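You operate a simulated robot arm through the tools that you are given. There is no shell and no other tool. Be economical: measure what you need, move in short steps, check, and stop when the job is done.

The job below is to be done with a simulated robot arm. You get a single attempt, and the scene is never put back.

JOB
Put the 26 metal ring from the top of the steel table on top of the number one disc. Stack the 30 mm bearing box from the top of the steel table on top of the 25 mm bearing box. Put two of the shaft stubs from the top of the steel table on the grey flat box there. Pull the table drawer open. Do these in any order. Set down upright: shaft stub.

Only the result counts: the job must be done as asked and must still hold three seconds after the hand-in. Knocking over, shifting, dropping, spilling or breaking anything else fails it.

ROBOT AND FRAMES
A 7-joint arm with a vacuum gripper on a trunk, on a base that drives. Base frame: it is fixed to the floor where the robot stands at the start and does not move with it; the origin is under the middle of the robot, x ahead of it, y to its left, z up; the surface under the hand at the start is at about z = 820. Readings come in mm, rad, newtons and seconds.
Its first joint turns from -2.601 to 2.601 rad. Places, roughly: bearing box [1000, -500, 750]; flat box [750, -250, 750]; metal ring [1000, 0, 750]; number one disc [1000, -250, 750]; shaft stub [750, 0, 750]; table drawer [500, -500, 700]. Payload 1.06 kg.
Tool frame: the origin (TCP) lies in the middle of the cups' lips, and z points out of the cups. The gripper has 1 cup of 24 mm across, covering 24 by 24 mm (tool x, y); the bellows give 8 mm. With the vacuum on, a cup seals on a smooth face that it is pressed against (1 to 4 N); it does not hold porous or soft things. The pull reaches 23 N.
Orientation is told as [roll, pitch, yaw] about the base's x, y, z axes, in that order, counted from this pose: with the cups facing straight down, the tool's x points along the base's -x, its y along +y and its z along -z.

CONTROLS
- The arm moves only by the tool apply_moves. Its argument "increments" is a list of rows, each a list of 7 numbers: the shift along the base's x, y, z in mm, then the turn, a rotation vector about the base's x, y, z in degrees, then the vacuum: 1 switches it on, 0 off. In form: [[x, y, z, wx, wy, wz, suction], ...]. A call has 1 to 12 rows; each row shifts and turns the commanded pose from where the row before left it. Rows are played at 5 a second. More than 50 mm and 0.15 rad between two rows, or a gripper value outside its range, and nothing of the call is played. A pose out of reach is approached as far as the arm can. The call stops where the force on the tool passes 40 N (or 10 N more than at its start, if that is more) or the arm is blocked; 0.2 s more then pass. The pull builds up within a second once a cup has sealed. Time passes only in rows, and 0.2 s behind the last, so rows that do not move give it time. It gives the time, the measured TCP pose, the force on the tool (base axes) and the pull of the vacuum at its end, in the units of the frame above (readings bear some noise), with the torque about the TCP (base axes, N m) and any sound that the robot's microphone picked up.
- Cameras (640 x 400 px; columns grow to the right, rows downward): "scene" is now at [18.2, 115.2, 1515.4]; the picture's right is [-0.65, -0.76, 0.00], its down [-0.50, 0.43, -0.75] and it looks along [0.57, -0.49, -0.66] (base axes); focal length 260 px, centre (320, 200). "wrist" rides on the gripper at [78, 19, -96] in the tool frame; the picture's right is [-0.24, 0.97, 0.00], its down [-0.71, -0.17, -0.69] and it looks along [-0.67, -0.16, 0.73] (tool axes); focal length 243 px, centre (320, 200). There is no depth. A picture from a camera that has moved, and an enlarged one, comes with that camera's place and axes in the base frame and with its lens.
- grab_frame(camera): a new picture of that camera. It takes no simulated time.
- move_column(by): slides the trunk up (or, below 0, down) by that many mm; the arm and the scene camera ride with it, the base frame stays. It gives what a move gives, with no picture.
- drive_base(legs): drives the robot by 1 to 6 legs, each [ahead, turn to the left] in mm and rad, along the robot's own axes; the way and the turn of a leg run together, so that a leg with both is an arc; at most 1500 mm and 3.142 rad a leg. The arm and the cameras ride along, it lands a little off, and it stops where it bumps. It gives what a move gives.
- aim_head(pan, tilt): turns the head with the scene camera to pan (to the left, within 2.705 rad either way) and tilt (down, from -0.506 to 1.204), counted from straight ahead of the robot. It gives what a move gives.
- enlarge(camera, box): a new picture of the part [left, top, right, bottom] of that camera's present view, enlarged. It takes no simulated time.
- job_done(): hands the job in; it is judged then, once.

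Work in short steps. Places have to be worked out from the pictures, the camera data and where the tool is seen: move nearer, look again, correct. Check each grasp and each placing, and mend what went wrong. You have 165 turns and 108 pictures in all, those below and enlarged ones among them. Switch the vacuum off and draw the arm clear of the work before you hand the job in, unless the task says otherwise; then end with one line.

The tools are called after "Emit:" by a JSON object that holds its "fn" and its "kwargs". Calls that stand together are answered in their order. apply_moves: Moves the arm, as the interface text tells. Its arguments: {"type":"object","properties":{"increments":{"type":"array"}},"required":["increments"]} The other tools are called the same way: move_column (by) slides the trunk up or down; drive_base (legs) drives the base; aim_head (pan, tilt) turns the head that bears the scene camera; grab_frame (camera) takes a picture; enlarge (camera, box) takes an enlarged picture of a part of a camera's view; job_done () hands the job in.

At the start:

```text
clock: 0.0
tool_pos: [727.0, -289.3, 1161.1]
tcp_rot: [0.0, 0.002, 0.0]
ft_force: [1.2, 0.1, -0.6]
moment: [0.01, 0.0, 0.0]
pull: 0.0
trunk travel left (down, up): [-575.0, 135.0]
robot x, y, heading: [1.4, -3.0, 0.002]
head pan, tilt: [-0.709, 0.717]
```

scene: 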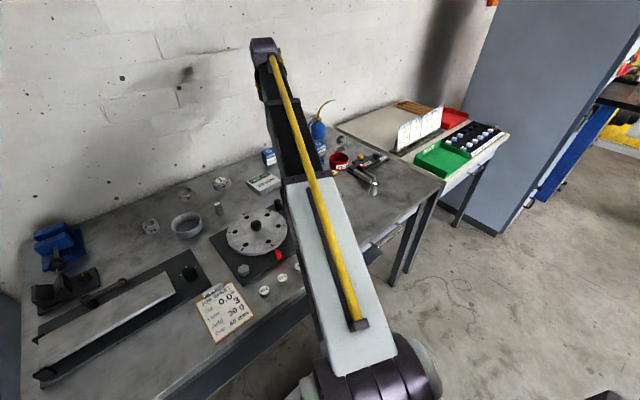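
wrist: 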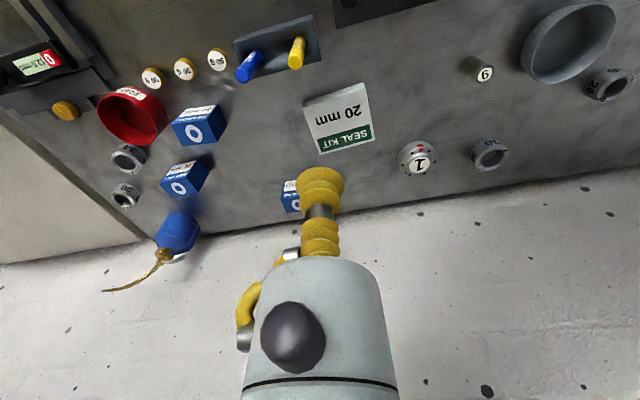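

I'll first look closer at the workbench through both cameras.

Emit:
{"fn": "enlarge", "kwargs": {"camera": "wrist", "box": [80, 20, 400, 220]}}

Emit:
{"fn": "enlarge", "kwargs": {"camera": "wrist", "box": [380, 0, 640, 200]}}

Emit:
{"fn": "enlarge", "kwargs": {"camera": "scene", "box": [120, 120, 460, 332]}}

```text
2.00 times, centred on (240, 120) of wrist
camera zoom: at [649.4, -269.0, 1256.3], right [0.24, 0.97, 0.0], down [0.71, -0.17, 0.69], along [0.67, -0.16, -0.73], focal length 485 px, centre (480, 360)
```

zoom: 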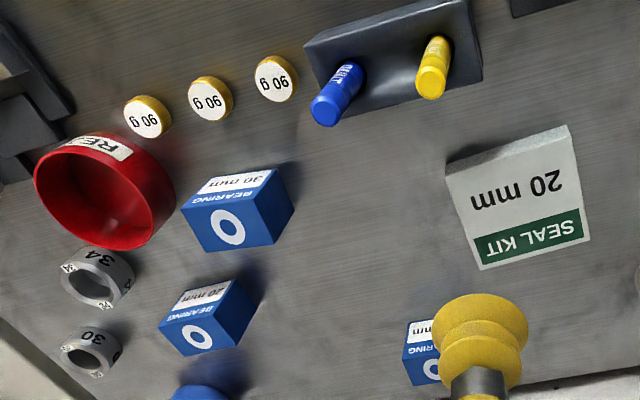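

```text
2.00 times, centred on (510, 100) of wrist
camera zoom: at [649.4, -269.0, 1256.3], right [0.24, 0.97, 0.0], down [0.71, -0.17, 0.69], along [0.67, -0.16, -0.73], focal length 485 px, centre (-60, 400)
```

zoom: 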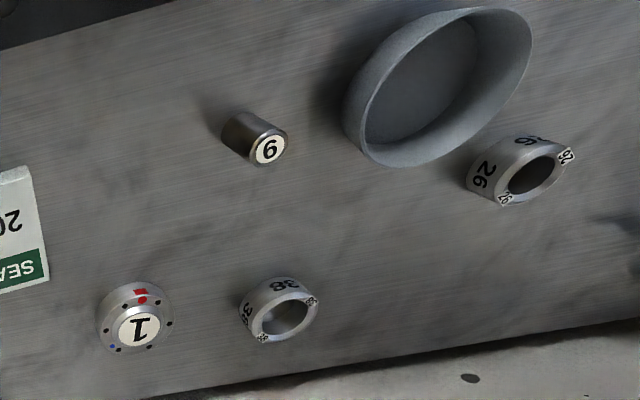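

```text
1.88 times, centred on (290, 226) of scene
camera zoom: at [18.2, 115.2, 1515.4], right [-0.65, -0.76, 0.0], down [-0.5, 0.43, -0.75], along [0.57, -0.49, -0.66], focal length 489 px, centre (376, 151)
```

zoom: 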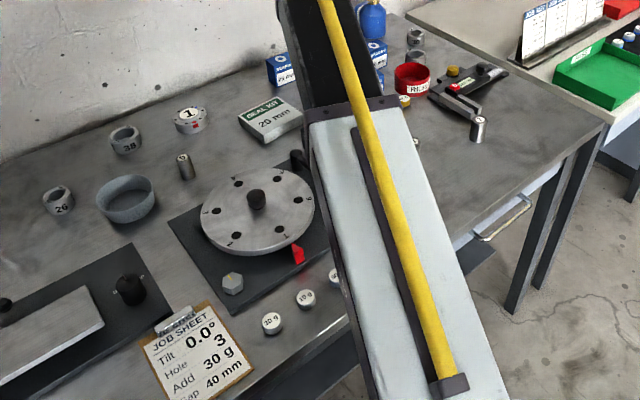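

The table top looks to be at about z≈820; disc top near (976,-140,844), ring 26 near (902,165), one stub near (820,-54), another maybe near (505,-597). I move the arm right and back to see the right side of the table.

Emit:
{"fn": "apply_moves", "kwargs": {"increments": [[-45, -35, 0, 0, 0, 0, 0], [-45, -35, 0, 0, 0, 0, 0], [-45, -35, 0, 0, 0, 0, 0], [-45, -35, 0, 0, 0, 0, 0], [-35, -35, 0, 0, 0, 0, 0], [-10, -35, 0, 0, 0, 0, 0], [0, -40, 0, 0, 0, 0, 0]]}}

Emit:
{"fn": "grab_frame", "kwargs": {"camera": "wrist"}}

Emit:
{"fn": "grab_frame", "kwargs": {"camera": "scene"}}

```text
refused: row 1 steps farther than a row can; nothing moved
```

```text
102 pictures are left
camera wrist: at [649.4, -269.0, 1256.3], right [0.24, 0.97, 0.0], down [0.71, -0.17, 0.69], along [0.67, -0.16, -0.73], focal length 243 px, centre (320, 200)
```

wrist: 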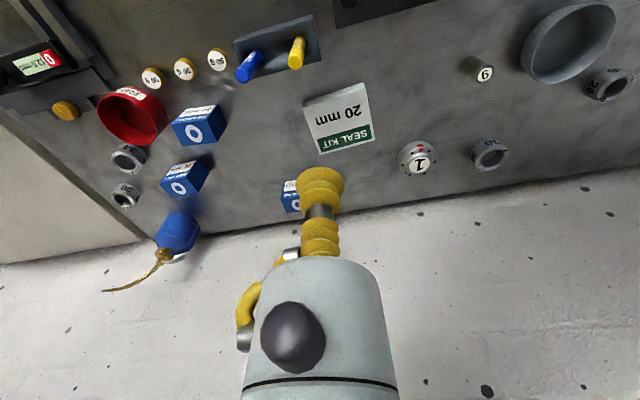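

```text
101 pictures are left
camera scene: at [18.2, 115.2, 1515.4], right [-0.65, -0.76, 0.0], down [-0.5, 0.43, -0.75], along [0.57, -0.49, -0.66], focal length 260 px, centre (320, 200)
```

scene: 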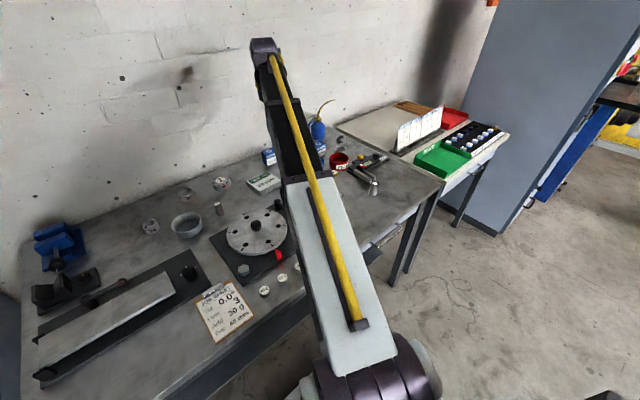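

The step was too long; I use shorter rows.

Emit:
{"fn": "apply_moves", "kwargs": {"increments": [[-30, -30, 0, 0, 0, 0, 0], [-30, -30, 0, 0, 0, 0, 0], [-30, -30, 0, 0, 0, 0, 0], [-30, -30, 0, 0, 0, 0, 0], [-30, -30, 0, 0, 0, 0, 0], [-30, -30, 0, 0, 0, 0, 0], [-30, -30, 0, 0, 0, 0, 0]]}}

```text
clock: 1.6
tool_pos: [516.3, -500.7, 1159.3]
tcp_rot: [0.0, -0.001, 0.0]
ft_force: [-0.1, 0.6, -0.1]
moment: [-0.02, 0.0, 0.0]
pull: 0.0
trunk travel left (down, up): [-575.0, 135.0]
robot x, y, heading: [0.9, -1.3, -0.003]
head pan, tilt: [-0.709, 0.717]
```

The arm is at (516,-501); I look with both cameras.

Emit:
{"fn": "grab_frame", "kwargs": {"camera": "wrist"}}

Emit:
{"fn": "grab_frame", "kwargs": {"camera": "scene"}}

```text
100 pictures are left
camera wrist: at [438.2, -480.1, 1254.6], right [0.23, 0.97, 0.0], down [0.71, -0.17, 0.69], along [0.67, -0.16, -0.73], focal length 243 px, centre (320, 200)
```

wrist: 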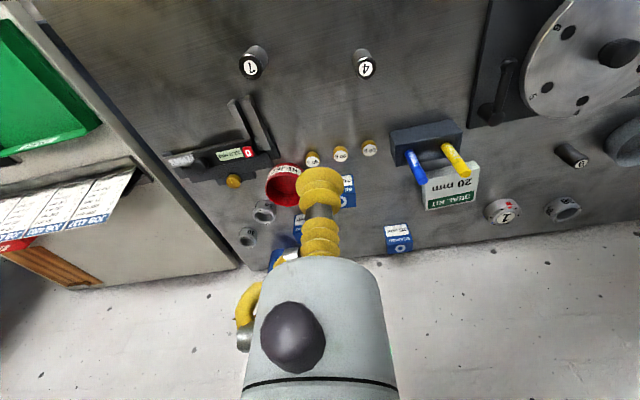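

```text
99 pictures are left
camera scene: at [18.2, 115.1, 1515.4], right [-0.65, -0.76, 0.0], down [-0.5, 0.43, -0.75], along [0.57, -0.49, -0.66], focal length 260 px, centre (320, 200)
```

scene: 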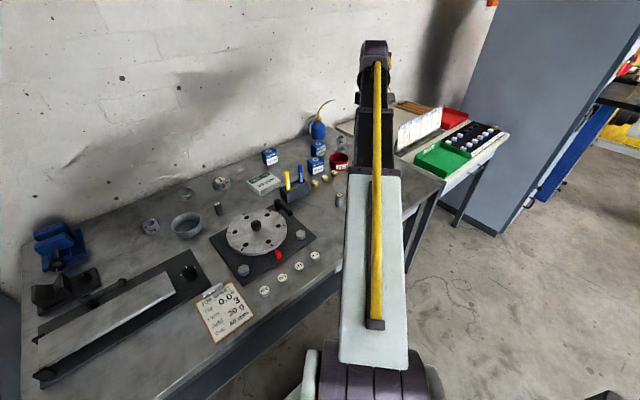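

Three stubs seen: near (515,-605), (556,-440), (820,-54). I zoom on the boxes and ring labels.

Emit:
{"fn": "enlarge", "kwargs": {"camera": "scene", "box": [240, 120, 360, 210]}}

Emit:
{"fn": "enlarge", "kwargs": {"camera": "wrist", "box": [340, 110, 600, 270]}}

```text
4.44 times, centred on (300, 165) of scene
camera zoom: at [18.2, 115.1, 1515.4], right [-0.65, -0.76, 0.0], down [-0.5, 0.43, -0.75], along [0.57, -0.49, -0.66], focal length 1154 px, centre (409, 356)
```

zoom: 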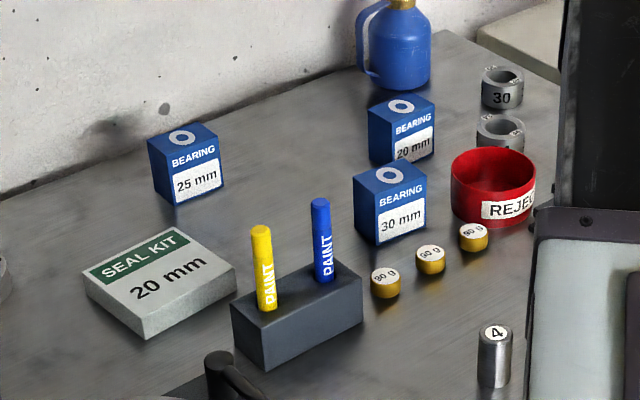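

```text
2.46 times, centred on (470, 190) of wrist
camera zoom: at [438.2, -480.1, 1254.6], right [0.23, 0.97, 0.0], down [0.71, -0.17, 0.69], along [0.67, -0.16, -0.73], focal length 597 px, centre (-49, 225)
```

zoom: 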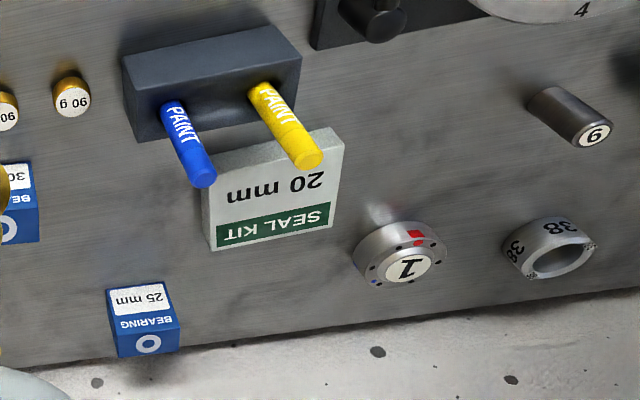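

30 mm box near (797,-527), 25 mm box near (1005,-410), seal kit (grey flat box) near (858,-280), stub 4 near (550,-442) with top ≈ z 872. I go above stub 4 and check.

Emit:
{"fn": "apply_moves", "kwargs": {"increments": [[17, 30, -10, 0, 0, 0, 0], [17, 29, -30, 0, 0, 0, 0], [0, 0, -45, 0, 0, 0, 0], [0, 0, -45, 0, 0, 0, 0], [0, 0, -45, 0, 0, 0, 0], [0, 0, -44, 0, 0, 0, 0]]}}

Emit:
{"fn": "grab_frame", "kwargs": {"camera": "wrist"}}

```text
clock: 3.0
tool_pos: [552.3, -439.5, 940.7]
tcp_rot: [-0.001, 0.001, 0.0]
ft_force: [-0.5, -0.1, -0.4]
moment: [-0.01, 0.02, -0.03]
pull: 0.0
trunk travel left (down, up): [-575.0, 135.0]
robot x, y, heading: [-0.7, 1.2, -0.002]
head pan, tilt: [-0.709, 0.717]
```

```text
96 pictures are left
camera wrist: at [472.8, -419.3, 1036.3], right [0.24, 0.97, 0.0], down [0.71, -0.17, 0.69], along [0.67, -0.16, -0.73], focal length 243 px, centre (320, 200)
```

wrist: 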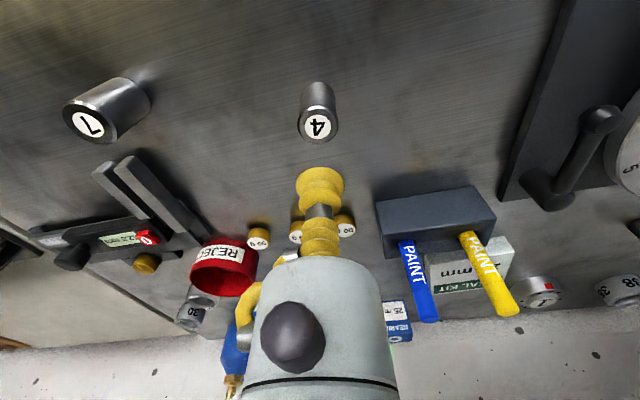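

The stub lies straight below the cup. I descend gently with the vacuum on.

Emit:
{"fn": "apply_moves", "kwargs": {"increments": [[0, 0, -30, 0, 0, 0, 0], [0, 0, -25, 0, 0, 0, 1], [0, 0, -8, 0, 0, 0, 1], [0, 0, -4, 0, 0, 0, 1], [0, 0, -2, 0, 0, 0, 1]]}}

Emit:
{"fn": "enlarge", "kwargs": {"camera": "wrist", "box": [220, 80, 420, 230]}}

```text
clock: 4.2
tool_pos: [552.1, -439.2, 872.6]
tcp_rot: [0.0, 0.0, 0.0]
ft_force: [0.0, -0.4, 1.3]
moment: [0.02, -0.02, 0.02]
pull: 22.7
trunk travel left (down, up): [-575.0, 135.0]
robot x, y, heading: [-0.1, -2.1, -0.0]
head pan, tilt: [-0.709, 0.717]
```

```text
2.67 times, centred on (320, 155) of wrist
camera zoom: at [473.9, -419.4, 968.9], right [0.24, 0.97, 0.0], down [0.71, -0.17, 0.68], along [0.67, -0.16, -0.73], focal length 647 px, centre (320, 320)
```

zoom: 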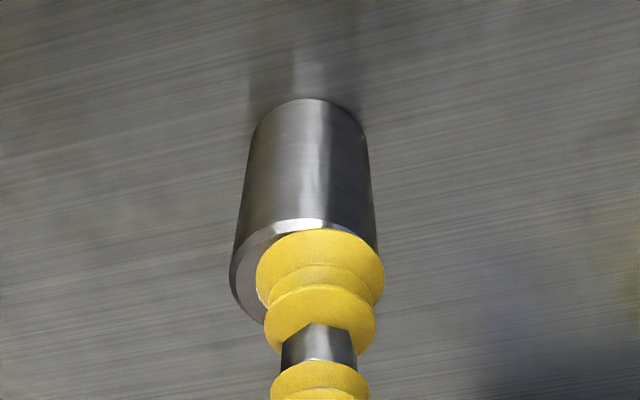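

Sealed (pull 22.7 N). I lift it and carry it high over the pens to above the flat box (centre ≈ (850,-282)), aiming at (844,-252).

Emit:
{"fn": "apply_moves", "kwargs": {"increments": [[0, 0, 15, 0, 0, 0, 1], [0, 0, 40, 0, 0, 0, 1], [0, 0, 45, 0, 0, 0, 1], [0, 0, 45, 0, 0, 0, 1], [36, 23, 10, 0, 0, 0, 1], [42, 27, 0, 0, 0, 0, 1], [42, 27, 0, 0, 0, 0, 1], [42, 27, 0, 0, 0, 0, 1], [42, 27, 0, 0, 0, 0, 1], [42, 27, 0, 0, 0, 0, 1], [42, 27, 0, 0, 0, 0, 1], [4, 2, 0, 0, 0, 0, 1]]}}

Emit:
{"fn": "grab_frame", "kwargs": {"camera": "wrist"}}

Emit:
{"fn": "enlarge", "kwargs": {"camera": "scene", "box": [200, 110, 360, 220]}}

```text
clock: 6.8
tool_pos: [841.8, -251.8, 1028.9]
tcp_rot: [-0.001, -0.001, -0.001]
ft_force: [0.3, 0.0, -2.9]
moment: [0.01, 0.01, 0.01]
pull: 22.8
trunk travel left (down, up): [-575.0, 135.0]
robot x, y, heading: [-0.4, 2.0, -0.001]
head pan, tilt: [-0.709, 0.717]
```

```text
94 pictures are left
camera wrist: at [765.0, -232.1, 1124.8], right [0.24, 0.97, 0.0], down [0.71, -0.17, 0.68], along [0.67, -0.16, -0.73], focal length 243 px, centre (320, 200)
```

wrist: 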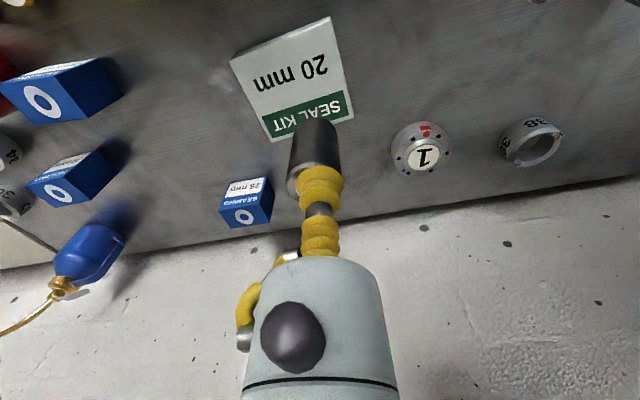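

```text
3.64 times, centred on (280, 165) of scene
camera zoom: at [18.7, 115.4, 1515.4], right [-0.65, -0.76, 0.0], down [-0.5, 0.43, -0.75], along [0.57, -0.49, -0.66], focal length 944 px, centre (466, 327)
```

zoom: 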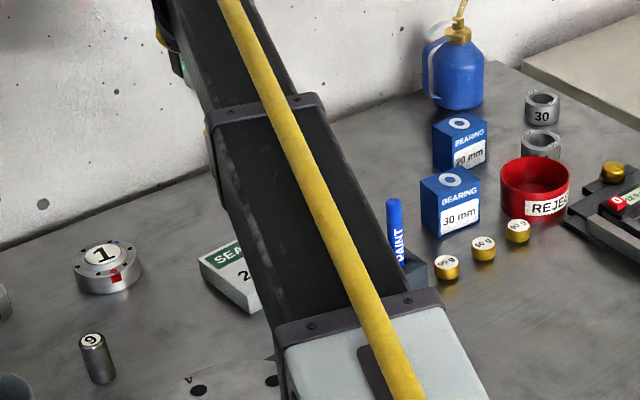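

Kit centre confirms as (854,-281). I shift 6 mm forward and lower towards contact (expected TCP ≈ 892).

Emit:
{"fn": "apply_moves", "kwargs": {"increments": [[6, 0, -40, 0, 0, 0, 1], [0, 0, -40, 0, 0, 0, 1], [0, 0, -35, 0, 0, 0, 1], [0, 0, -7, 0, 0, 0, 1], [0, 0, -4, 0, 0, 0, 1], [0, 0, -4, 0, 0, 0, 1]]}}

Emit:
{"fn": "grab_frame", "kwargs": {"camera": "wrist"}}

```text
clock: 8.2
tool_pos: [849.1, -252.1, 900.2]
tcp_rot: [0.001, -0.005, 0.002]
ft_force: [2.3, 0.1, 15.7]
moment: [-0.04, -0.05, 0.0]
pull: 22.8
trunk travel left (down, up): [-575.0, 135.0]
robot x, y, heading: [1.1, 3.2, 0.003]
head pan, tilt: [-0.709, 0.717]
```

```text
92 pictures are left
camera wrist: at [770.7, -232.4, 995.7], right [0.23, 0.97, 0.0], down [0.71, -0.17, 0.69], along [0.67, -0.16, -0.73], focal length 243 px, centre (320, 200)
```

wrist: 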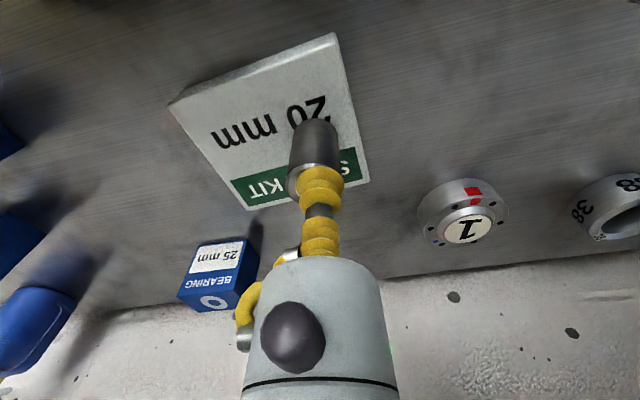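

Contact at TCP ≈ 900 (15 N); I ease up, release and rise.

Emit:
{"fn": "apply_moves", "kwargs": {"increments": [[0, 0, 3, 0, 0, 0, 1], [0, 0, 0, 0, 0, 0, 0], [0, 0, 0, 0, 0, 0, 0], [0, 0, 0, 0, 0, 0, 0], [0, 0, 5, 0, 0, 0, 0], [0, 0, 20, 0, 0, 0, 0], [0, 0, 40, 0, 0, 0, 0], [0, 0, 45, 0, 0, 0, 0]]}}

Emit:
{"fn": "grab_frame", "kwargs": {"camera": "wrist"}}

```text
clock: 10.0
tool_pos: [850.1, -251.9, 1010.0]
tcp_rot: [0.001, 0.001, 0.0]
ft_force: [-1.4, 0.6, -0.2]
moment: [-0.03, 0.0, -0.03]
pull: 0.1
trunk travel left (down, up): [-575.0, 135.0]
robot x, y, heading: [-0.7, 2.6, 0.0]
head pan, tilt: [-0.709, 0.717]
```

```text
91 pictures are left
camera wrist: at [771.3, -232.4, 1106.3], right [0.24, 0.97, 0.0], down [0.71, -0.17, 0.69], along [0.67, -0.16, -0.73], focal length 243 px, centre (320, 200)
```

wrist: 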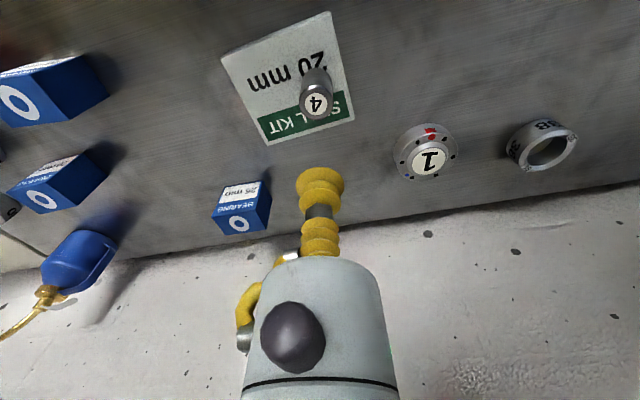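

Stub 4 stands on the flat box. Next stub 6, estimated near (805,-60).

Emit:
{"fn": "apply_moves", "kwargs": {"increments": [[-8, 40, 0, 0, 0, 0, 0], [-10, 40, 0, 0, 0, 0, 0], [-10, 40, 0, 0, 0, 0, 0], [-10, 40, 0, 0, 0, 0, 0], [-7, 32, -25, 0, 0, 0, 0], [0, 0, -40, 0, 0, 0, 0]]}}

Emit:
{"fn": "grab_frame", "kwargs": {"camera": "wrist"}}

```text
clock: 11.4
tool_pos: [802.4, -60.5, 943.5]
tcp_rot: [0.002, -0.001, 0.0]
ft_force: [-0.8, -0.2, 0.0]
moment: [0.02, 0.0, 0.01]
pull: 0.0
trunk travel left (down, up): [-575.0, 135.0]
robot x, y, heading: [-1.0, -1.0, -0.004]
head pan, tilt: [-0.709, 0.717]
```

```text
90 pictures are left
camera wrist: at [725.2, -41.6, 1039.8], right [0.24, 0.97, 0.0], down [0.71, -0.17, 0.68], along [0.67, -0.16, -0.73], focal length 243 px, centre (320, 200)
```

wrist: 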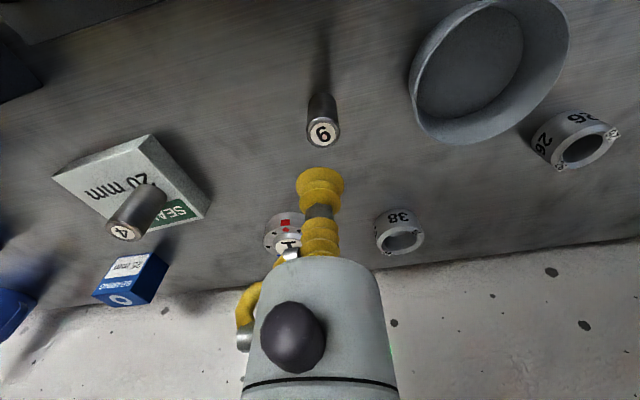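

Stub 6 looks thin (~25 mm), marginal for the 24 mm cup. I check the 26 ring and disc from here before choosing.

Emit:
{"fn": "enlarge", "kwargs": {"camera": "wrist", "box": [240, 80, 400, 280]}}

Emit:
{"fn": "enlarge", "kwargs": {"camera": "wrist", "box": [500, 90, 640, 190]}}

```text
2.00 times, centred on (320, 180) of wrist
camera zoom: at [725.2, -41.6, 1039.8], right [0.24, 0.97, 0.0], down [0.71, -0.17, 0.68], along [0.67, -0.16, -0.73], focal length 485 px, centre (320, 240)
```

zoom: 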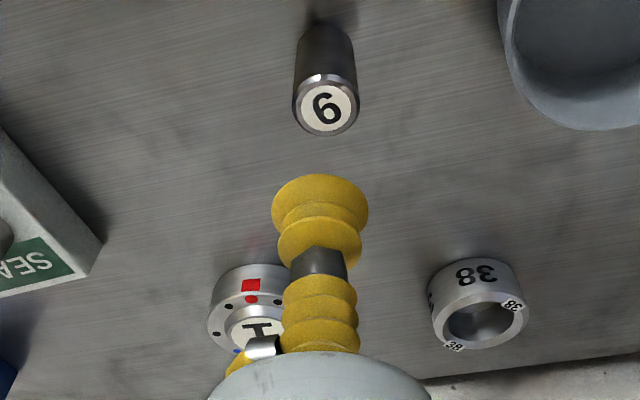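

```text
4.00 times, centred on (570, 140) of wrist
camera zoom: at [725.2, -41.6, 1039.8], right [0.24, 0.97, 0.0], down [0.71, -0.17, 0.68], along [0.67, -0.16, -0.73], focal length 970 px, centre (-680, 440)
```

zoom: 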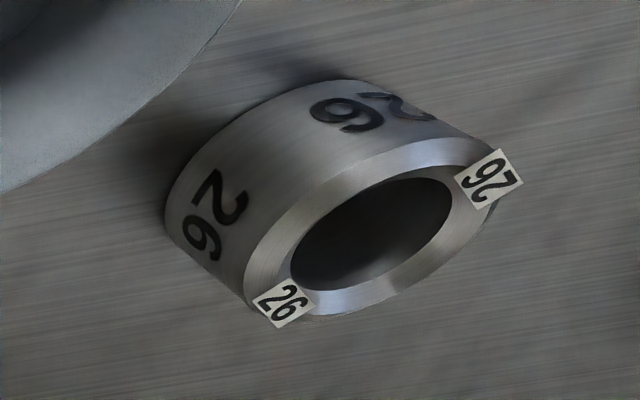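

The ring's rim looks narrow. I go over the ring for a close look.

Emit:
{"fn": "apply_moves", "kwargs": {"increments": [[15, 40, 0, 0, 0, 0, 0], [15, 40, 0, 0, 0, 0, 0], [15, 40, 0, 0, 0, 0, 0], [15, 40, 0, 0, 0, 0, 0], [15, 40, 0, 0, 0, 0, 0], [15, 22, 0, 0, 0, 0, 0]]}}

Emit:
{"fn": "enlarge", "kwargs": {"camera": "wrist", "box": [220, 60, 420, 200]}}

```text
clock: 12.8
tool_pos: [895.0, 162.3, 944.5]
tcp_rot: [-0.001, 0.0, 0.001]
ft_force: [-0.5, 0.4, 0.1]
moment: [0.04, 0.0, -0.03]
pull: 0.1
trunk travel left (down, up): [-575.0, 135.0]
robot x, y, heading: [3.0, 4.5, 0.0]
head pan, tilt: [-0.709, 0.717]
```

```text
2.86 times, centred on (320, 130) of wrist
camera zoom: at [817.3, 181.0, 1040.6], right [0.24, 0.97, 0.0], down [0.71, -0.17, 0.69], along [0.67, -0.16, -0.73], focal length 693 px, centre (320, 400)
```

zoom: 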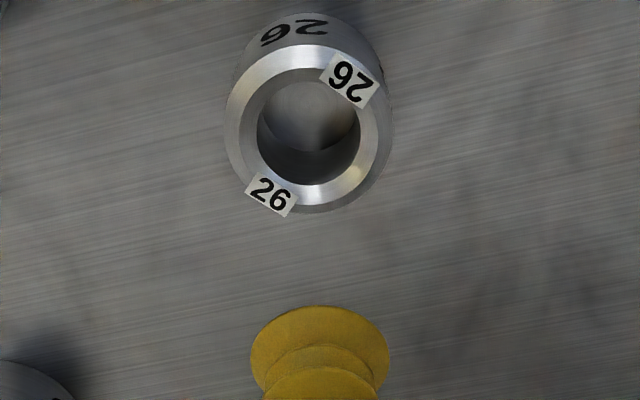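

Ring 26: OD ≈ 46 mm, hole ≈ 26 mm, centred near (891,161). The wall is ~8–10 mm so sealing on the rim is doubtful, but a gentle touch there also measures its height.

Emit:
{"fn": "apply_moves", "kwargs": {"increments": [[-21, -2, -40, 0, 0, 0, 0], [0, 0, -35, 0, 0, 0, 1], [0, 0, -10, 0, 0, 0, 1], [0, 0, -4, 0, 0, 0, 1], [0, 0, -3, 0, 0, 0, 1]]}}

Emit:
{"fn": "enlarge", "kwargs": {"camera": "wrist", "box": [220, 100, 420, 240]}}

```text
clock: 14.0
tool_pos: [872.4, 159.5, 852.9]
tcp_rot: [0.0, 0.002, 0.0]
ft_force: [-0.4, -0.4, -0.7]
moment: [0.0, 0.0, -0.02]
pull: 0.1
trunk travel left (down, up): [-575.0, 135.0]
robot x, y, heading: [-3.2, 0.3, 0.0]
head pan, tilt: [-0.709, 0.717]
```

```text
2.86 times, centred on (320, 170) of wrist
camera zoom: at [795.2, 178.5, 949.5], right [0.24, 0.97, 0.0], down [0.71, -0.17, 0.69], along [0.67, -0.16, -0.73], focal length 693 px, centre (320, 286)
```

zoom: 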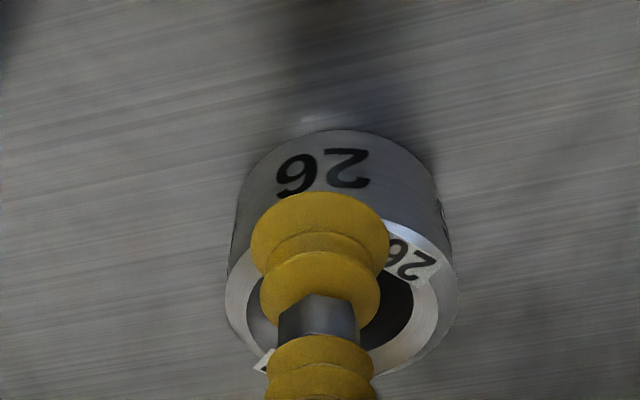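

Just above the rim still; I go down a few mm more.

Emit:
{"fn": "apply_moves", "kwargs": {"increments": [[0, 3, -3, 0, 0, 0, 1], [0, 0, -2, 0, 0, 0, 1], [0, 0, -2, 0, 0, 0, 1], [0, 0, 0, 0, 0, 0, 1]]}}

```text
clock: 15.0
tool_pos: [872.3, 161.5, 848.2]
tcp_rot: [0.001, 0.0, 0.001]
ft_force: [-0.8, 0.2, 3.0]
moment: [-0.01, 0.0, -0.02]
pull: 0.1
trunk travel left (down, up): [-575.0, 135.0]
robot x, y, heading: [-1.3, -1.2, -0.002]
head pan, tilt: [-0.709, 0.717]
```

No seal on the rim (top ≈ 850). I'll try the side wall with a near-horizontal tool: rise, then yaw the tool so the camera ends up above.

Emit:
{"fn": "apply_moves", "kwargs": {"increments": [[0, 0, 40, 0, 0, 0, 0], [-20, 10, 40, 0, 0, 0, 0], [-40, 20, 20, 0, 0, 8.4, 0], [-40, 10, 20, 0, 0, 8.4, 0], [-20, 10, 0, 0, 0, 8.4, 0], [0, 0, 0, 0, 0, 8.4, 0], [0, 0, 0, 0, 0, 8.4, 0], [0, 0, 0, 0, 0, 8.4, 0], [0, 0, 0, 0, 0, 8.4, 0], [0, 0, 0, 0, 0, 8.4, 0], [0, 0, 0, 0, 0, 8.4, 0], [0, 0, 0, 0, 0, 8.4, 0]]}}

Emit:
{"fn": "apply_moves", "kwargs": {"increments": [[0, 0, 0, 0, 0, 8.4, 0], [0, 0, 0, 0, 0, 8.4, 0], [0, 0, 0, 0, 0, 8.4, 0], [0, 0, 0, 0, 0, 8.4, 0], [0, 0, 0, 0, 0, 8.4, 0], [0, 0, 0, 0, 0, 8.4, 0]]}}

```text
clock: 17.6
tool_pos: [753.2, 213.0, 965.9]
tcp_rot: [0.001, -0.001, 1.469]
ft_force: [-0.4, -0.6, 0.6]
moment: [-0.02, -0.01, -0.03]
pull: 0.1
trunk travel left (down, up): [-575.0, 135.0]
robot x, y, heading: [4.2, -1.8, 0.003]
head pan, tilt: [-0.709, 0.717]
```

```text
clock: 19.0
tool_pos: [753.3, 212.1, 966.0]
tcp_rot: [0.0, 0.0, 2.349]
ft_force: [-0.4, -0.2, 0.0]
moment: [-0.04, -0.03, 0.02]
pull: 0.1
trunk travel left (down, up): [-575.0, 135.0]
robot x, y, heading: [-3.2, -2.7, -0.002]
head pan, tilt: [-0.709, 0.717]
```

Yaw works. Now I tilt the tool to point along +x/-y slightly, about 17° below horizontal, staying high.

Emit:
{"fn": "apply_moves", "kwargs": {"increments": [[0, 0, 10, -2.77, -7.61, 0, 0], [0, 0, 10, -2.77, -7.61, 0, 0], [0, 0, 0, -2.77, -7.61, 0, 0], [0, 0, 0, -2.77, -7.61, 0, 0], [0, 0, 0, -2.77, -7.61, 0, 0], [0, 0, 0, -2.77, -7.61, 0, 0], [0, 0, 0, -2.77, -7.61, 0, 0], [0, 0, 0, -2.77, -7.61, 0, 0], [0, 0, 0, -2.77, -7.61, 0, 0]]}}

Emit:
{"fn": "grab_frame", "kwargs": {"camera": "wrist"}}

Emit:
{"fn": "aim_head", "kwargs": {"pan": 0.05, "tilt": 0.65}}

Emit:
{"fn": "grab_frame", "kwargs": {"camera": "scene"}}

```text
clock: 21.0
tool_pos: [752.7, 212.8, 986.5]
tcp_rot: [-0.957, 1.038, 1.77]
ft_force: [0.0, -0.2, 1.6]
moment: [-0.01, 0.02, -0.04]
pull: 0.1
trunk travel left (down, up): [-575.0, 135.0]
robot x, y, heading: [0.5, 2.3, 0.0]
head pan, tilt: [-0.709, 0.717]
```

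```text
85 pictures are left
camera wrist: at [667.6, 190.6, 1074.4], right [-0.44, -0.66, -0.61], down [-0.61, 0.71, -0.34], along [0.66, 0.22, -0.72], focal length 243 px, centre (320, 200)
```

wrist: 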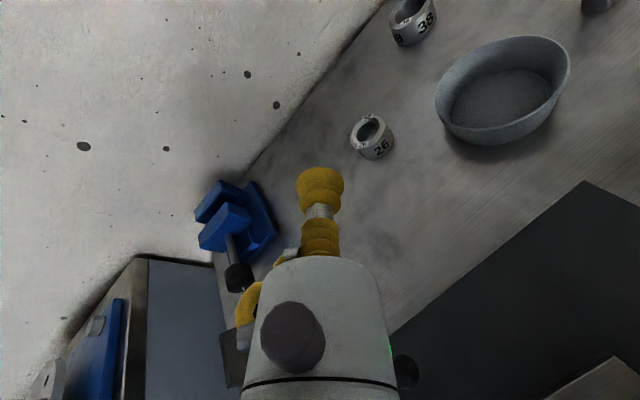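

```text
clock: 22.1
tool_pos: [754.1, 212.1, 987.2]
tcp_rot: [-0.95, 1.04, 1.773]
ft_force: [-0.4, -0.3, -0.7]
moment: [0.02, -0.02, 0.01]
pull: 0.0
trunk travel left (down, up): [-575.0, 135.0]
robot x, y, heading: [-1.2, -2.4, 0.002]
head pan, tilt: [0.051, 0.649]
```

```text
84 pictures are left
camera scene: at [40.9, 174.5, 1521.3], right [0.05, -1.0, 0.0], down [-0.6, -0.03, -0.8], along [0.8, 0.04, -0.6], focal length 260 px, centre (320, 200)
```

scene: 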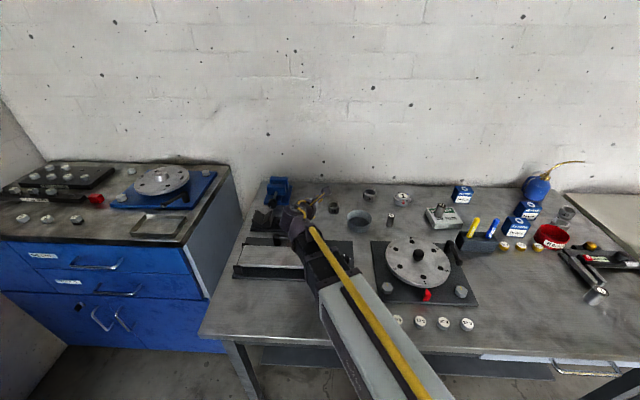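

The tool is tilted with the camera safely above. Ring axis estimated (889,160.5). I descend to a standoff at about (844,177), stopping at z≈860 first.

Emit:
{"fn": "apply_moves", "kwargs": {"increments": [[30, -12, -10, 0, 0, 0, 0], [30, -12, -35, 0, 0, 0, 0], [30, -11, -40, 0, 0, 0, 0], [0, 0, -30, 0, 0, 0, 0], [0, 0, -12, 0, 0, 0, 0]]}}

Emit:
{"fn": "grab_frame", "kwargs": {"camera": "wrist"}}

Emit:
{"fn": "enlarge", "kwargs": {"camera": "scene", "box": [240, 160, 440, 285]}}

```text
refused: row 3 steps farther than a row can; nothing moved
```

```text
83 pictures are left
camera wrist: at [667.9, 190.4, 1074.4], right [-0.44, -0.66, -0.6], down [-0.61, 0.71, -0.34], along [0.66, 0.22, -0.72], focal length 243 px, centre (320, 200)
```

wrist: 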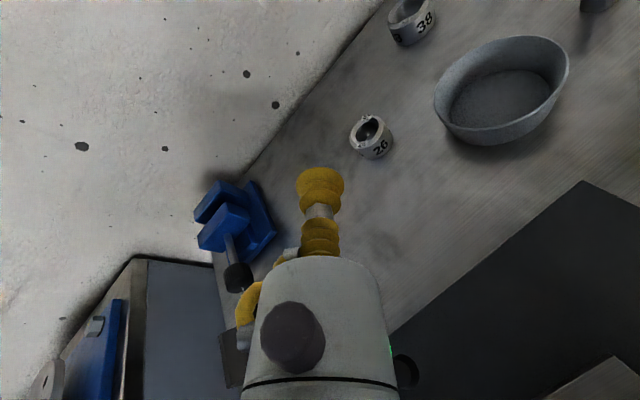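

```text
3.20 times, centred on (340, 222) of scene
camera zoom: at [40.9, 174.5, 1521.3], right [0.05, -1.0, 0.0], down [-0.6, -0.03, -0.8], along [0.8, 0.04, -0.6], focal length 831 px, centre (256, 128)
```

zoom: 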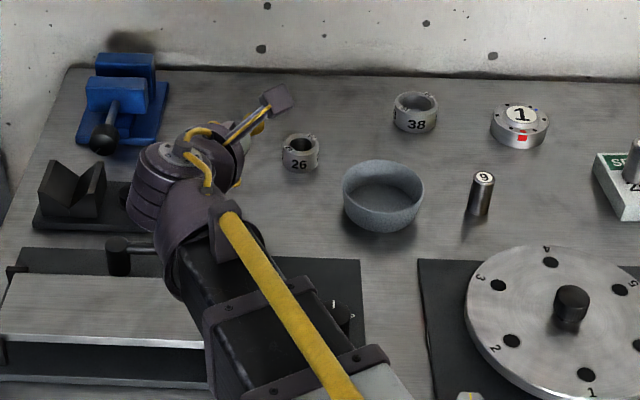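

Going horizontal at the present ring place would foul the plate behind it; pushing the ring back to about x≈1000 first gives free room. That needs the robot closer, so I look at the gap between base and table.

Emit:
{"fn": "aim_head", "kwargs": {"pan": 0.0, "tilt": 1.2}}

Emit:
{"fn": "grab_frame", "kwargs": {"camera": "scene"}}

```text
clock: 23.1
tool_pos: [753.2, 212.9, 986.4]
tcp_rot: [-0.949, 1.037, 1.772]
ft_force: [0.5, -0.8, -0.1]
moment: [0.01, 0.02, -0.01]
pull: 0.0
trunk travel left (down, up): [-575.0, 135.0]
robot x, y, heading: [-4.1, -0.5, 0.001]
head pan, tilt: [0.0, 1.201]
```

```text
81 pictures are left
camera scene: at [10.2, 170.2, 1481.0], right [0.0, -1.0, 0.0], down [-0.93, 0.0, -0.36], along [0.36, 0.0, -0.93], focal length 260 px, centre (320, 200)
```

scene: 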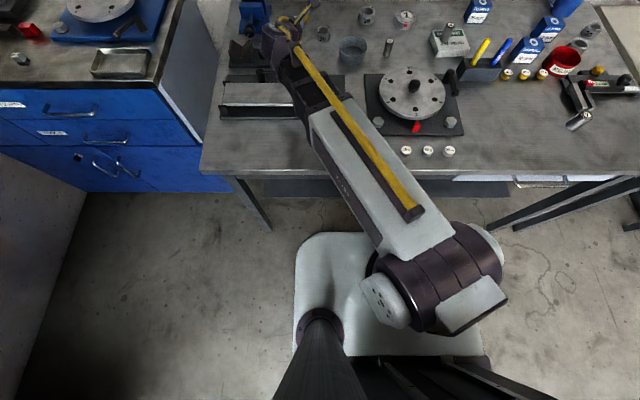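

The base is low and the table is open beneath, so I drive 150 mm ahead; the arm at z≈987 stays clear.

Emit:
{"fn": "drive_base", "kwargs": {"legs": [[150, 0]]}}

Emit:
{"fn": "aim_head", "kwargs": {"pan": 0.0, "tilt": 0.8}}

Emit:
{"fn": "grab_frame", "kwargs": {"camera": "scene"}}

```text
clock: 24.4
tool_pos: [904.3, 212.6, 986.6]
tcp_rot: [-0.952, 1.038, 1.773]
ft_force: [0.2, -0.7, 0.0]
moment: [-0.01, 0.02, -0.01]
pull: 0.1
trunk travel left (down, up): [-575.0, 135.0]
robot x, y, heading: [151.0, 2.9, -0.004]
head pan, tilt: [0.0, 1.201]
```

```text
clock: 25.3
tool_pos: [904.0, 212.5, 986.6]
tcp_rot: [-0.951, 1.039, 1.774]
ft_force: [0.7, -0.1, 0.7]
moment: [0.01, 0.0, 0.03]
pull: 0.0
trunk travel left (down, up): [-575.0, 135.0]
robot x, y, heading: [147.4, -1.6, -0.001]
head pan, tilt: [0.0, 0.799]
```

```text
80 pictures are left
camera scene: at [185.7, 170.1, 1508.6], right [0.0, -1.0, 0.0], down [-0.72, 0.0, -0.7], along [0.7, 0.0, -0.72], focal length 260 px, centre (320, 200)
```

scene: 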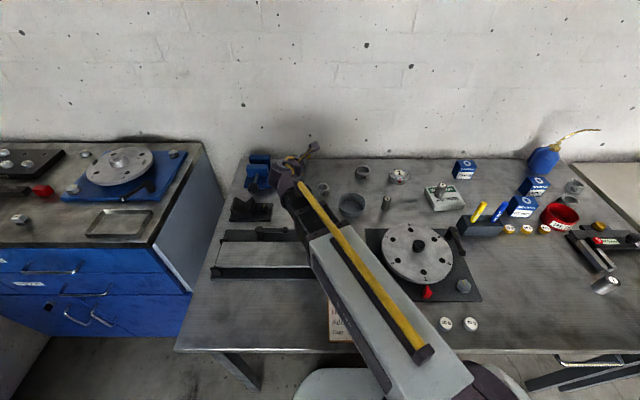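

Drove fine. I tilt the tool to ~30° and descend behind the ring (standoff ≈ (825,184)), to push it back along the tool's heading.

Emit:
{"fn": "apply_moves", "kwargs": {"increments": [[-40, -14, 0, 2.2, 6.1, 0, 0], [-39, -14, 0, 2.2, 6.1, 0, 0], [0, 0, -40, 0, 0, 0, 0], [0, 0, -40, 0, 0, 0, 0], [0, 0, -30, 0, 0, 0, 0]]}}

Emit:
{"fn": "grab_frame", "kwargs": {"camera": "wrist"}}

Emit:
{"fn": "enlarge", "kwargs": {"camera": "scene", "box": [200, 130, 400, 260]}}

```text
clock: 26.5
tool_pos: [824.4, 183.0, 876.4]
tcp_rot: [-0.641, 0.894, 2.031]
ft_force: [0.5, -0.8, 0.2]
moment: [0.03, -0.02, -0.01]
pull: 0.0
trunk travel left (down, up): [-575.0, 135.0]
robot x, y, heading: [151.0, 1.4, -0.004]
head pan, tilt: [0.0, 0.799]
```

```text
79 pictures are left
camera wrist: at [759.1, 153.6, 978.7], right [-0.56, -0.62, -0.55], down [-0.67, 0.73, -0.15], along [0.49, 0.28, -0.82], focal length 243 px, centre (320, 200)
```

wrist: 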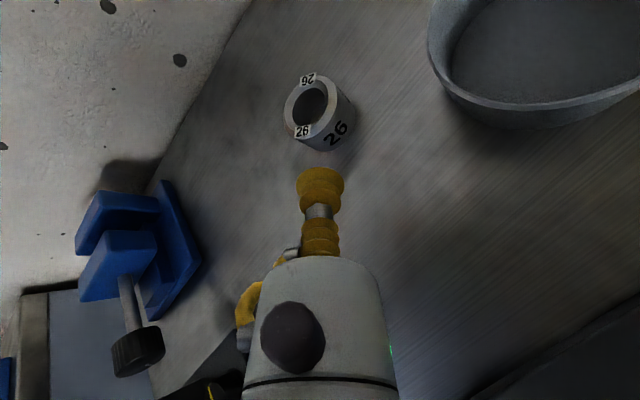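

```text
3.08 times, centred on (300, 195) of scene
camera zoom: at [185.7, 170.2, 1508.7], right [0.0, -1.0, 0.0], down [-0.72, 0.0, -0.7], along [0.7, 0.0, -0.72], focal length 799 px, centre (382, 215)
```

zoom: 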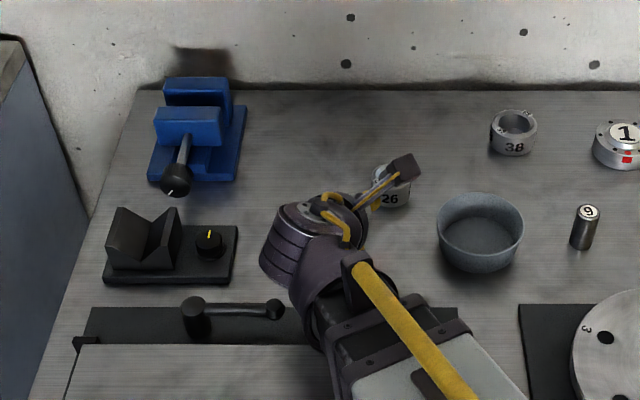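

Aligned with the ring (axis ≈ (889,158)). I descend to z≈838 and advance slowly to touch the ring with the vacuum on.

Emit:
{"fn": "apply_moves", "kwargs": {"increments": [[0, 0, -25, 0, 0, 0, 0], [0, 0, -13, 0, 0, 0, 0], [11.3, -4.1, 0, 0, 0, 0, 1], [7.5, -2.7, 0, 0, 0, 0, 1], [3.8, -1.4, 0, 0, 0, 0, 1], [3.8, -1.4, 0, 0, 0, 0, 1]]}}

Emit:
{"fn": "enlarge", "kwargs": {"camera": "wrist", "box": [220, 80, 420, 220]}}

```text
clock: 27.9
tool_pos: [851.6, 174.8, 837.2]
tcp_rot: [-0.639, 0.895, 2.029]
ft_force: [-0.3, 0.0, -0.5]
moment: [-0.01, -0.01, -0.01]
pull: 0.1
trunk travel left (down, up): [-575.0, 135.0]
robot x, y, heading: [150.1, -3.7, 0.001]
head pan, tilt: [0.0, 0.799]
```

```text
2.86 times, centred on (320, 150) of wrist
camera zoom: at [787.2, 145.9, 940.6], right [-0.56, -0.62, -0.55], down [-0.67, 0.73, -0.15], along [0.49, 0.28, -0.82], focal length 693 px, centre (320, 343)
```

zoom: 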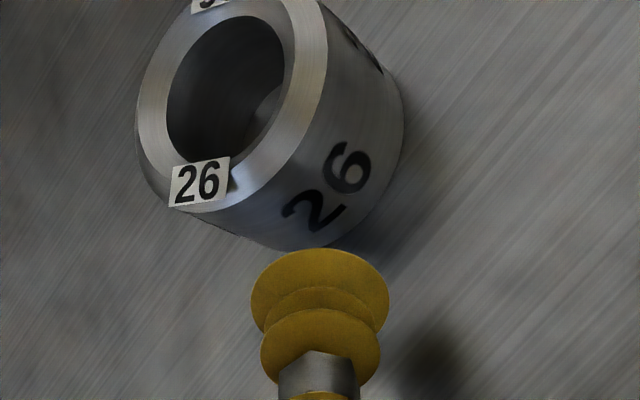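

Still ~16 mm short of contact. I now push the ring about 100 mm back along the tool heading.

Emit:
{"fn": "apply_moves", "kwargs": {"increments": [[11.3, -4.1, 0, 0, 0, 0, 1], [7.5, -2.7, 0, 0, 0, 0, 1], [3.8, -1.4, 0, 0, 0, 0, 1], [3.8, -1.4, 0, 0, 0, 0, 1], [7.5, -2.7, 0, 0, 0, 0, 1], [7.5, -2.7, 0, 0, 0, 0, 1], [7.5, -2.7, 0, 0, 0, 0, 1]]}}

Emit:
{"fn": "enlarge", "kwargs": {"camera": "wrist", "box": [220, 80, 420, 220]}}

```text
clock: 29.5
tool_pos: [900.5, 157.3, 838.5]
tcp_rot: [-0.639, 0.895, 2.031]
ft_force: [-0.7, -0.4, 0.5]
moment: [0.01, 0.02, -0.01]
pull: 0.0
trunk travel left (down, up): [-575.0, 135.0]
robot x, y, heading: [148.8, -4.1, -0.001]
head pan, tilt: [0.0, 0.799]
```

```text
2.86 times, centred on (320, 150) of wrist
camera zoom: at [835.6, 128.2, 940.4], right [-0.56, -0.62, -0.55], down [-0.67, 0.73, -0.15], along [0.49, 0.28, -0.82], focal length 693 px, centre (320, 343)
```

zoom: 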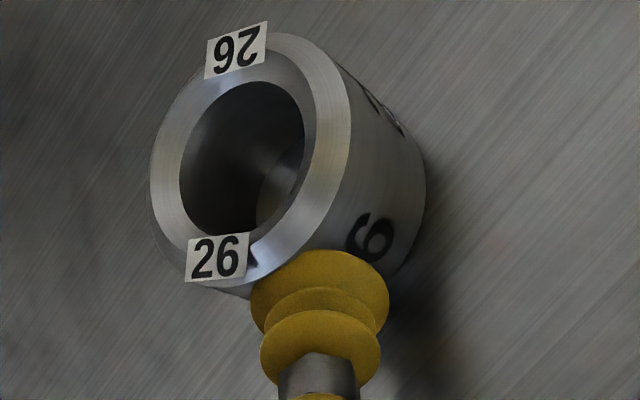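

The push works. I continue about 70 mm.

Emit:
{"fn": "apply_moves", "kwargs": {"increments": [[7.5, -2.7, 0, 0, 0, 0, 1], [7.5, -2.7, 0, 0, 0, 0, 1], [7.5, -2.7, 0, 0, 0, 0, 1], [7.5, -2.7, 0, 0, 0, 0, 1], [7.5, -2.7, 0, 0, 0, 0, 1], [7.5, -2.7, 0, 0, 0, 0, 1], [7.5, -2.7, 0, 0, 0, 0, 1], [7.5, -2.7, 0, 0, 0, 0, 1], [7.5, -2.7, 0, 0, 0, 0, 1]]}}

Emit:
{"fn": "enlarge", "kwargs": {"camera": "wrist", "box": [220, 80, 420, 220]}}

Emit:
{"fn": "enlarge", "kwargs": {"camera": "scene", "box": [240, 130, 440, 260]}}

```text
clock: 31.5
tool_pos: [967.9, 133.0, 838.2]
tcp_rot: [-0.642, 0.894, 2.032]
ft_force: [-0.8, -0.1, -0.4]
moment: [-0.01, 0.0, 0.02]
pull: 0.1
trunk travel left (down, up): [-575.0, 135.0]
robot x, y, heading: [151.0, 0.5, 0.0]
head pan, tilt: [0.0, 0.799]
```

```text
2.86 times, centred on (320, 150) of wrist
camera zoom: at [902.4, 104.4, 940.3], right [-0.56, -0.62, -0.55], down [-0.67, 0.73, -0.15], along [0.49, 0.28, -0.82], focal length 693 px, centre (320, 343)
```

zoom: 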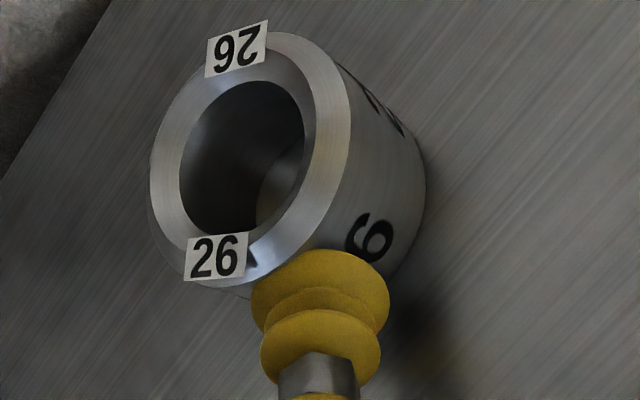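

```text
3.08 times, centred on (340, 195) of scene
camera zoom: at [185.7, 170.2, 1508.7], right [0.0, -1.0, 0.0], down [-0.72, 0.0, -0.7], along [0.7, 0.0, -0.72], focal length 799 px, centre (258, 215)
```

zoom: 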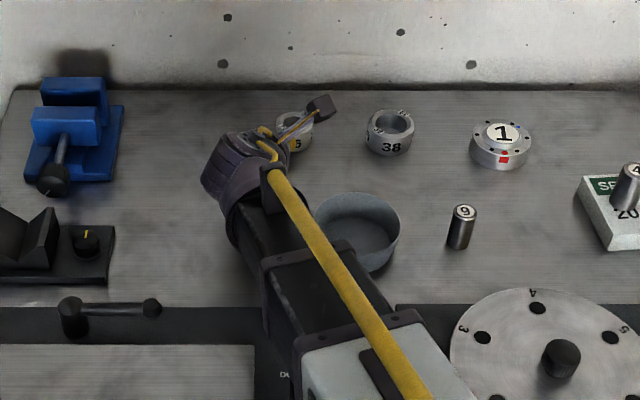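

Ring is now around (990,125), with free table behind the tool. I back off slightly, level the tool to ~13°, lower to z≈835.5 and re-approach with vacuum.

Emit:
{"fn": "apply_moves", "kwargs": {"increments": [[-11.3, 4.1, 0, 0, 0, 0, 0], [0, 0, 0, -2.87, -7.9, 0, 0], [0, 0, 0, -2.87, -7.9, 0, 0], [0, 0, -2.5, 0, 0, 0, 1], [7.5, -2.7, 0, 0, 0, 0, 1], [3.8, -1.4, 0, 0, 0, 0, 1], [1.9, -0.7, 0, 0, 0, 0, 1], [0, 0, 0, 0, 0, 0, 1]]}}

Emit:
{"fn": "enlarge", "kwargs": {"camera": "wrist", "box": [220, 80, 420, 220]}}

```text
clock: 32.2
tool_pos: [954.0, 137.9, 844.8]
tcp_rot: [-0.919, 1.031, 1.805]
ft_force: [-6.5, 0.1, 18.5]
moment: [0.49, 1.3, 0.19]
pull: 0.1
trunk travel left (down, up): [-575.0, 135.0]
robot x, y, heading: [150.8, 1.8, 0.005]
head pan, tilt: [0.0, 0.799]
stopped in row 3: the force on the tool passed its limit at 48 N (the readings are from after the stop); the commanded pose is now the measured one
```

```text
2.86 times, centred on (320, 150) of wrist
camera zoom: at [870.3, 115.3, 934.1], right [-0.45, -0.66, -0.6], down [-0.62, 0.71, -0.32], along [0.64, 0.23, -0.73], focal length 693 px, centre (320, 343)
```

zoom: 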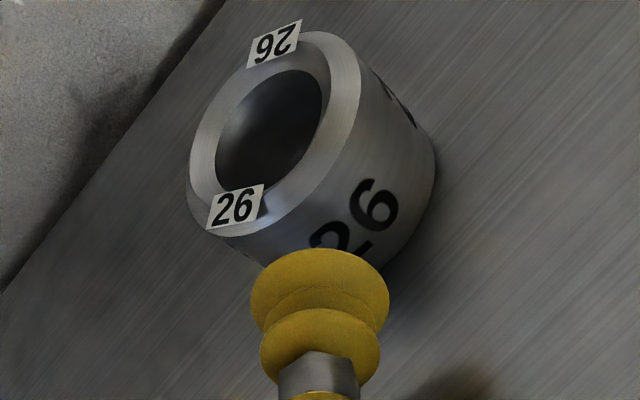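

The underside of the gripper touched the table (contact ≈55 mm behind the cup, ≈45 mm radius – likely the hose fitting on the side away from the camera). I back off up, roll the tool 39° about its axis so a slimmer side faces down, and look.

Emit:
{"fn": "apply_moves", "kwargs": {"increments": [[0, 0, 15, 0, 0, 0, 0], [-20, 7, 25, 0, 0, 0, 0], [-20, 7, 40, 0, 0, 0, 0], [0, 0, 40, 6.93, -2.52, -2.54, 0], [0, 0, 30, 6.93, -2.52, -2.54, 0], [0, 0, 0, 6.93, -2.52, -2.54, 0], [0, 0, 0, 6.93, -2.52, -2.54, 0], [0, 0, 0, 6.93, -2.52, -2.54, 0]]}}

Emit:
{"fn": "grab_frame", "kwargs": {"camera": "wrist"}}

Emit:
{"fn": "enlarge", "kwargs": {"camera": "scene", "box": [260, 100, 420, 230]}}

```text
clock: 34.0
tool_pos: [916.9, 152.2, 992.0]
tcp_rot: [-1.216, 0.42, 1.367]
ft_force: [-0.9, 0.0, -0.4]
moment: [0.01, -0.01, 0.02]
pull: 0.1
trunk travel left (down, up): [-575.0, 135.0]
robot x, y, heading: [148.9, -1.3, -0.001]
head pan, tilt: [0.0, 0.799]
```

```text
72 pictures are left
camera wrist: at [809.3, 108.8, 1037.5], right [-0.36, -0.09, -0.93], down [-0.41, 0.91, 0.08], along [0.84, 0.41, -0.36], focal length 243 px, centre (320, 200)
```

wrist: 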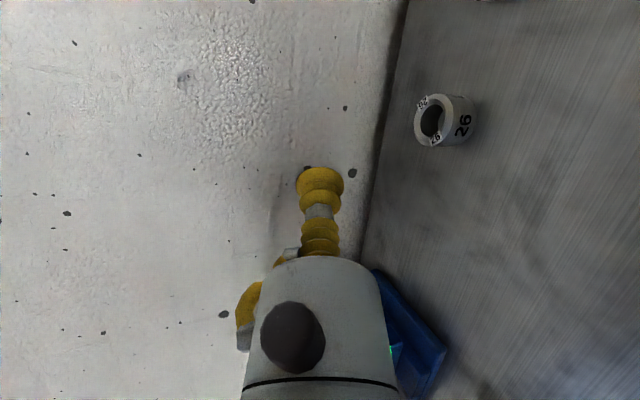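

```text
3.08 times, centred on (340, 165) of scene
camera zoom: at [185.7, 170.2, 1508.7], right [0.0, -1.0, 0.0], down [-0.72, 0.0, -0.7], along [0.7, 0.0, -0.72], focal length 799 px, centre (258, 308)
```

zoom: 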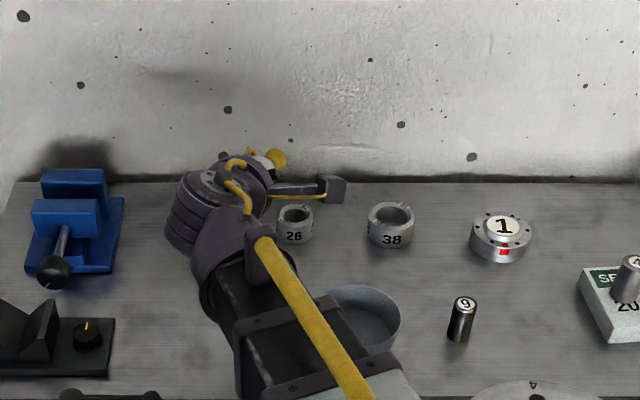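

I test clearance with this roll: level to ~13°, go to the standoff behind the ring and descend carefully toward z≈836.

Emit:
{"fn": "apply_moves", "kwargs": {"increments": [[20, -8, -20, -2.05, -5.64, 0, 0], [17, -6, -30, 0, 0, 0, 0], [0, 0, -40, 0, 0, 0, 0], [0, 0, -30, 0, 0, 0, 0], [0, 0, -15, 0, 0, 0, 0], [0, 0, -6, 0, 0, 0, 0], [0, 0, -4, 0, 0, 0, 0], [0, 0, -3, 0, 0, 0, 0], [0, 0, -3, 0, 0, 0, 0], [0, 0, -3, 0, 0, 0, 0], [0, 0, -2, 0, 0, 0, 0]]}}

```text
clock: 36.4
tool_pos: [954.2, 137.7, 839.5]
tcp_rot: [-1.334, 0.433, 1.317]
ft_force: [14.5, 4.9, 38.0]
moment: [1.9, 1.37, -0.89]
pull: 0.1
trunk travel left (down, up): [-575.0, 135.0]
robot x, y, heading: [150.4, -1.9, 0.001]
head pan, tilt: [0.0, 0.799]
```

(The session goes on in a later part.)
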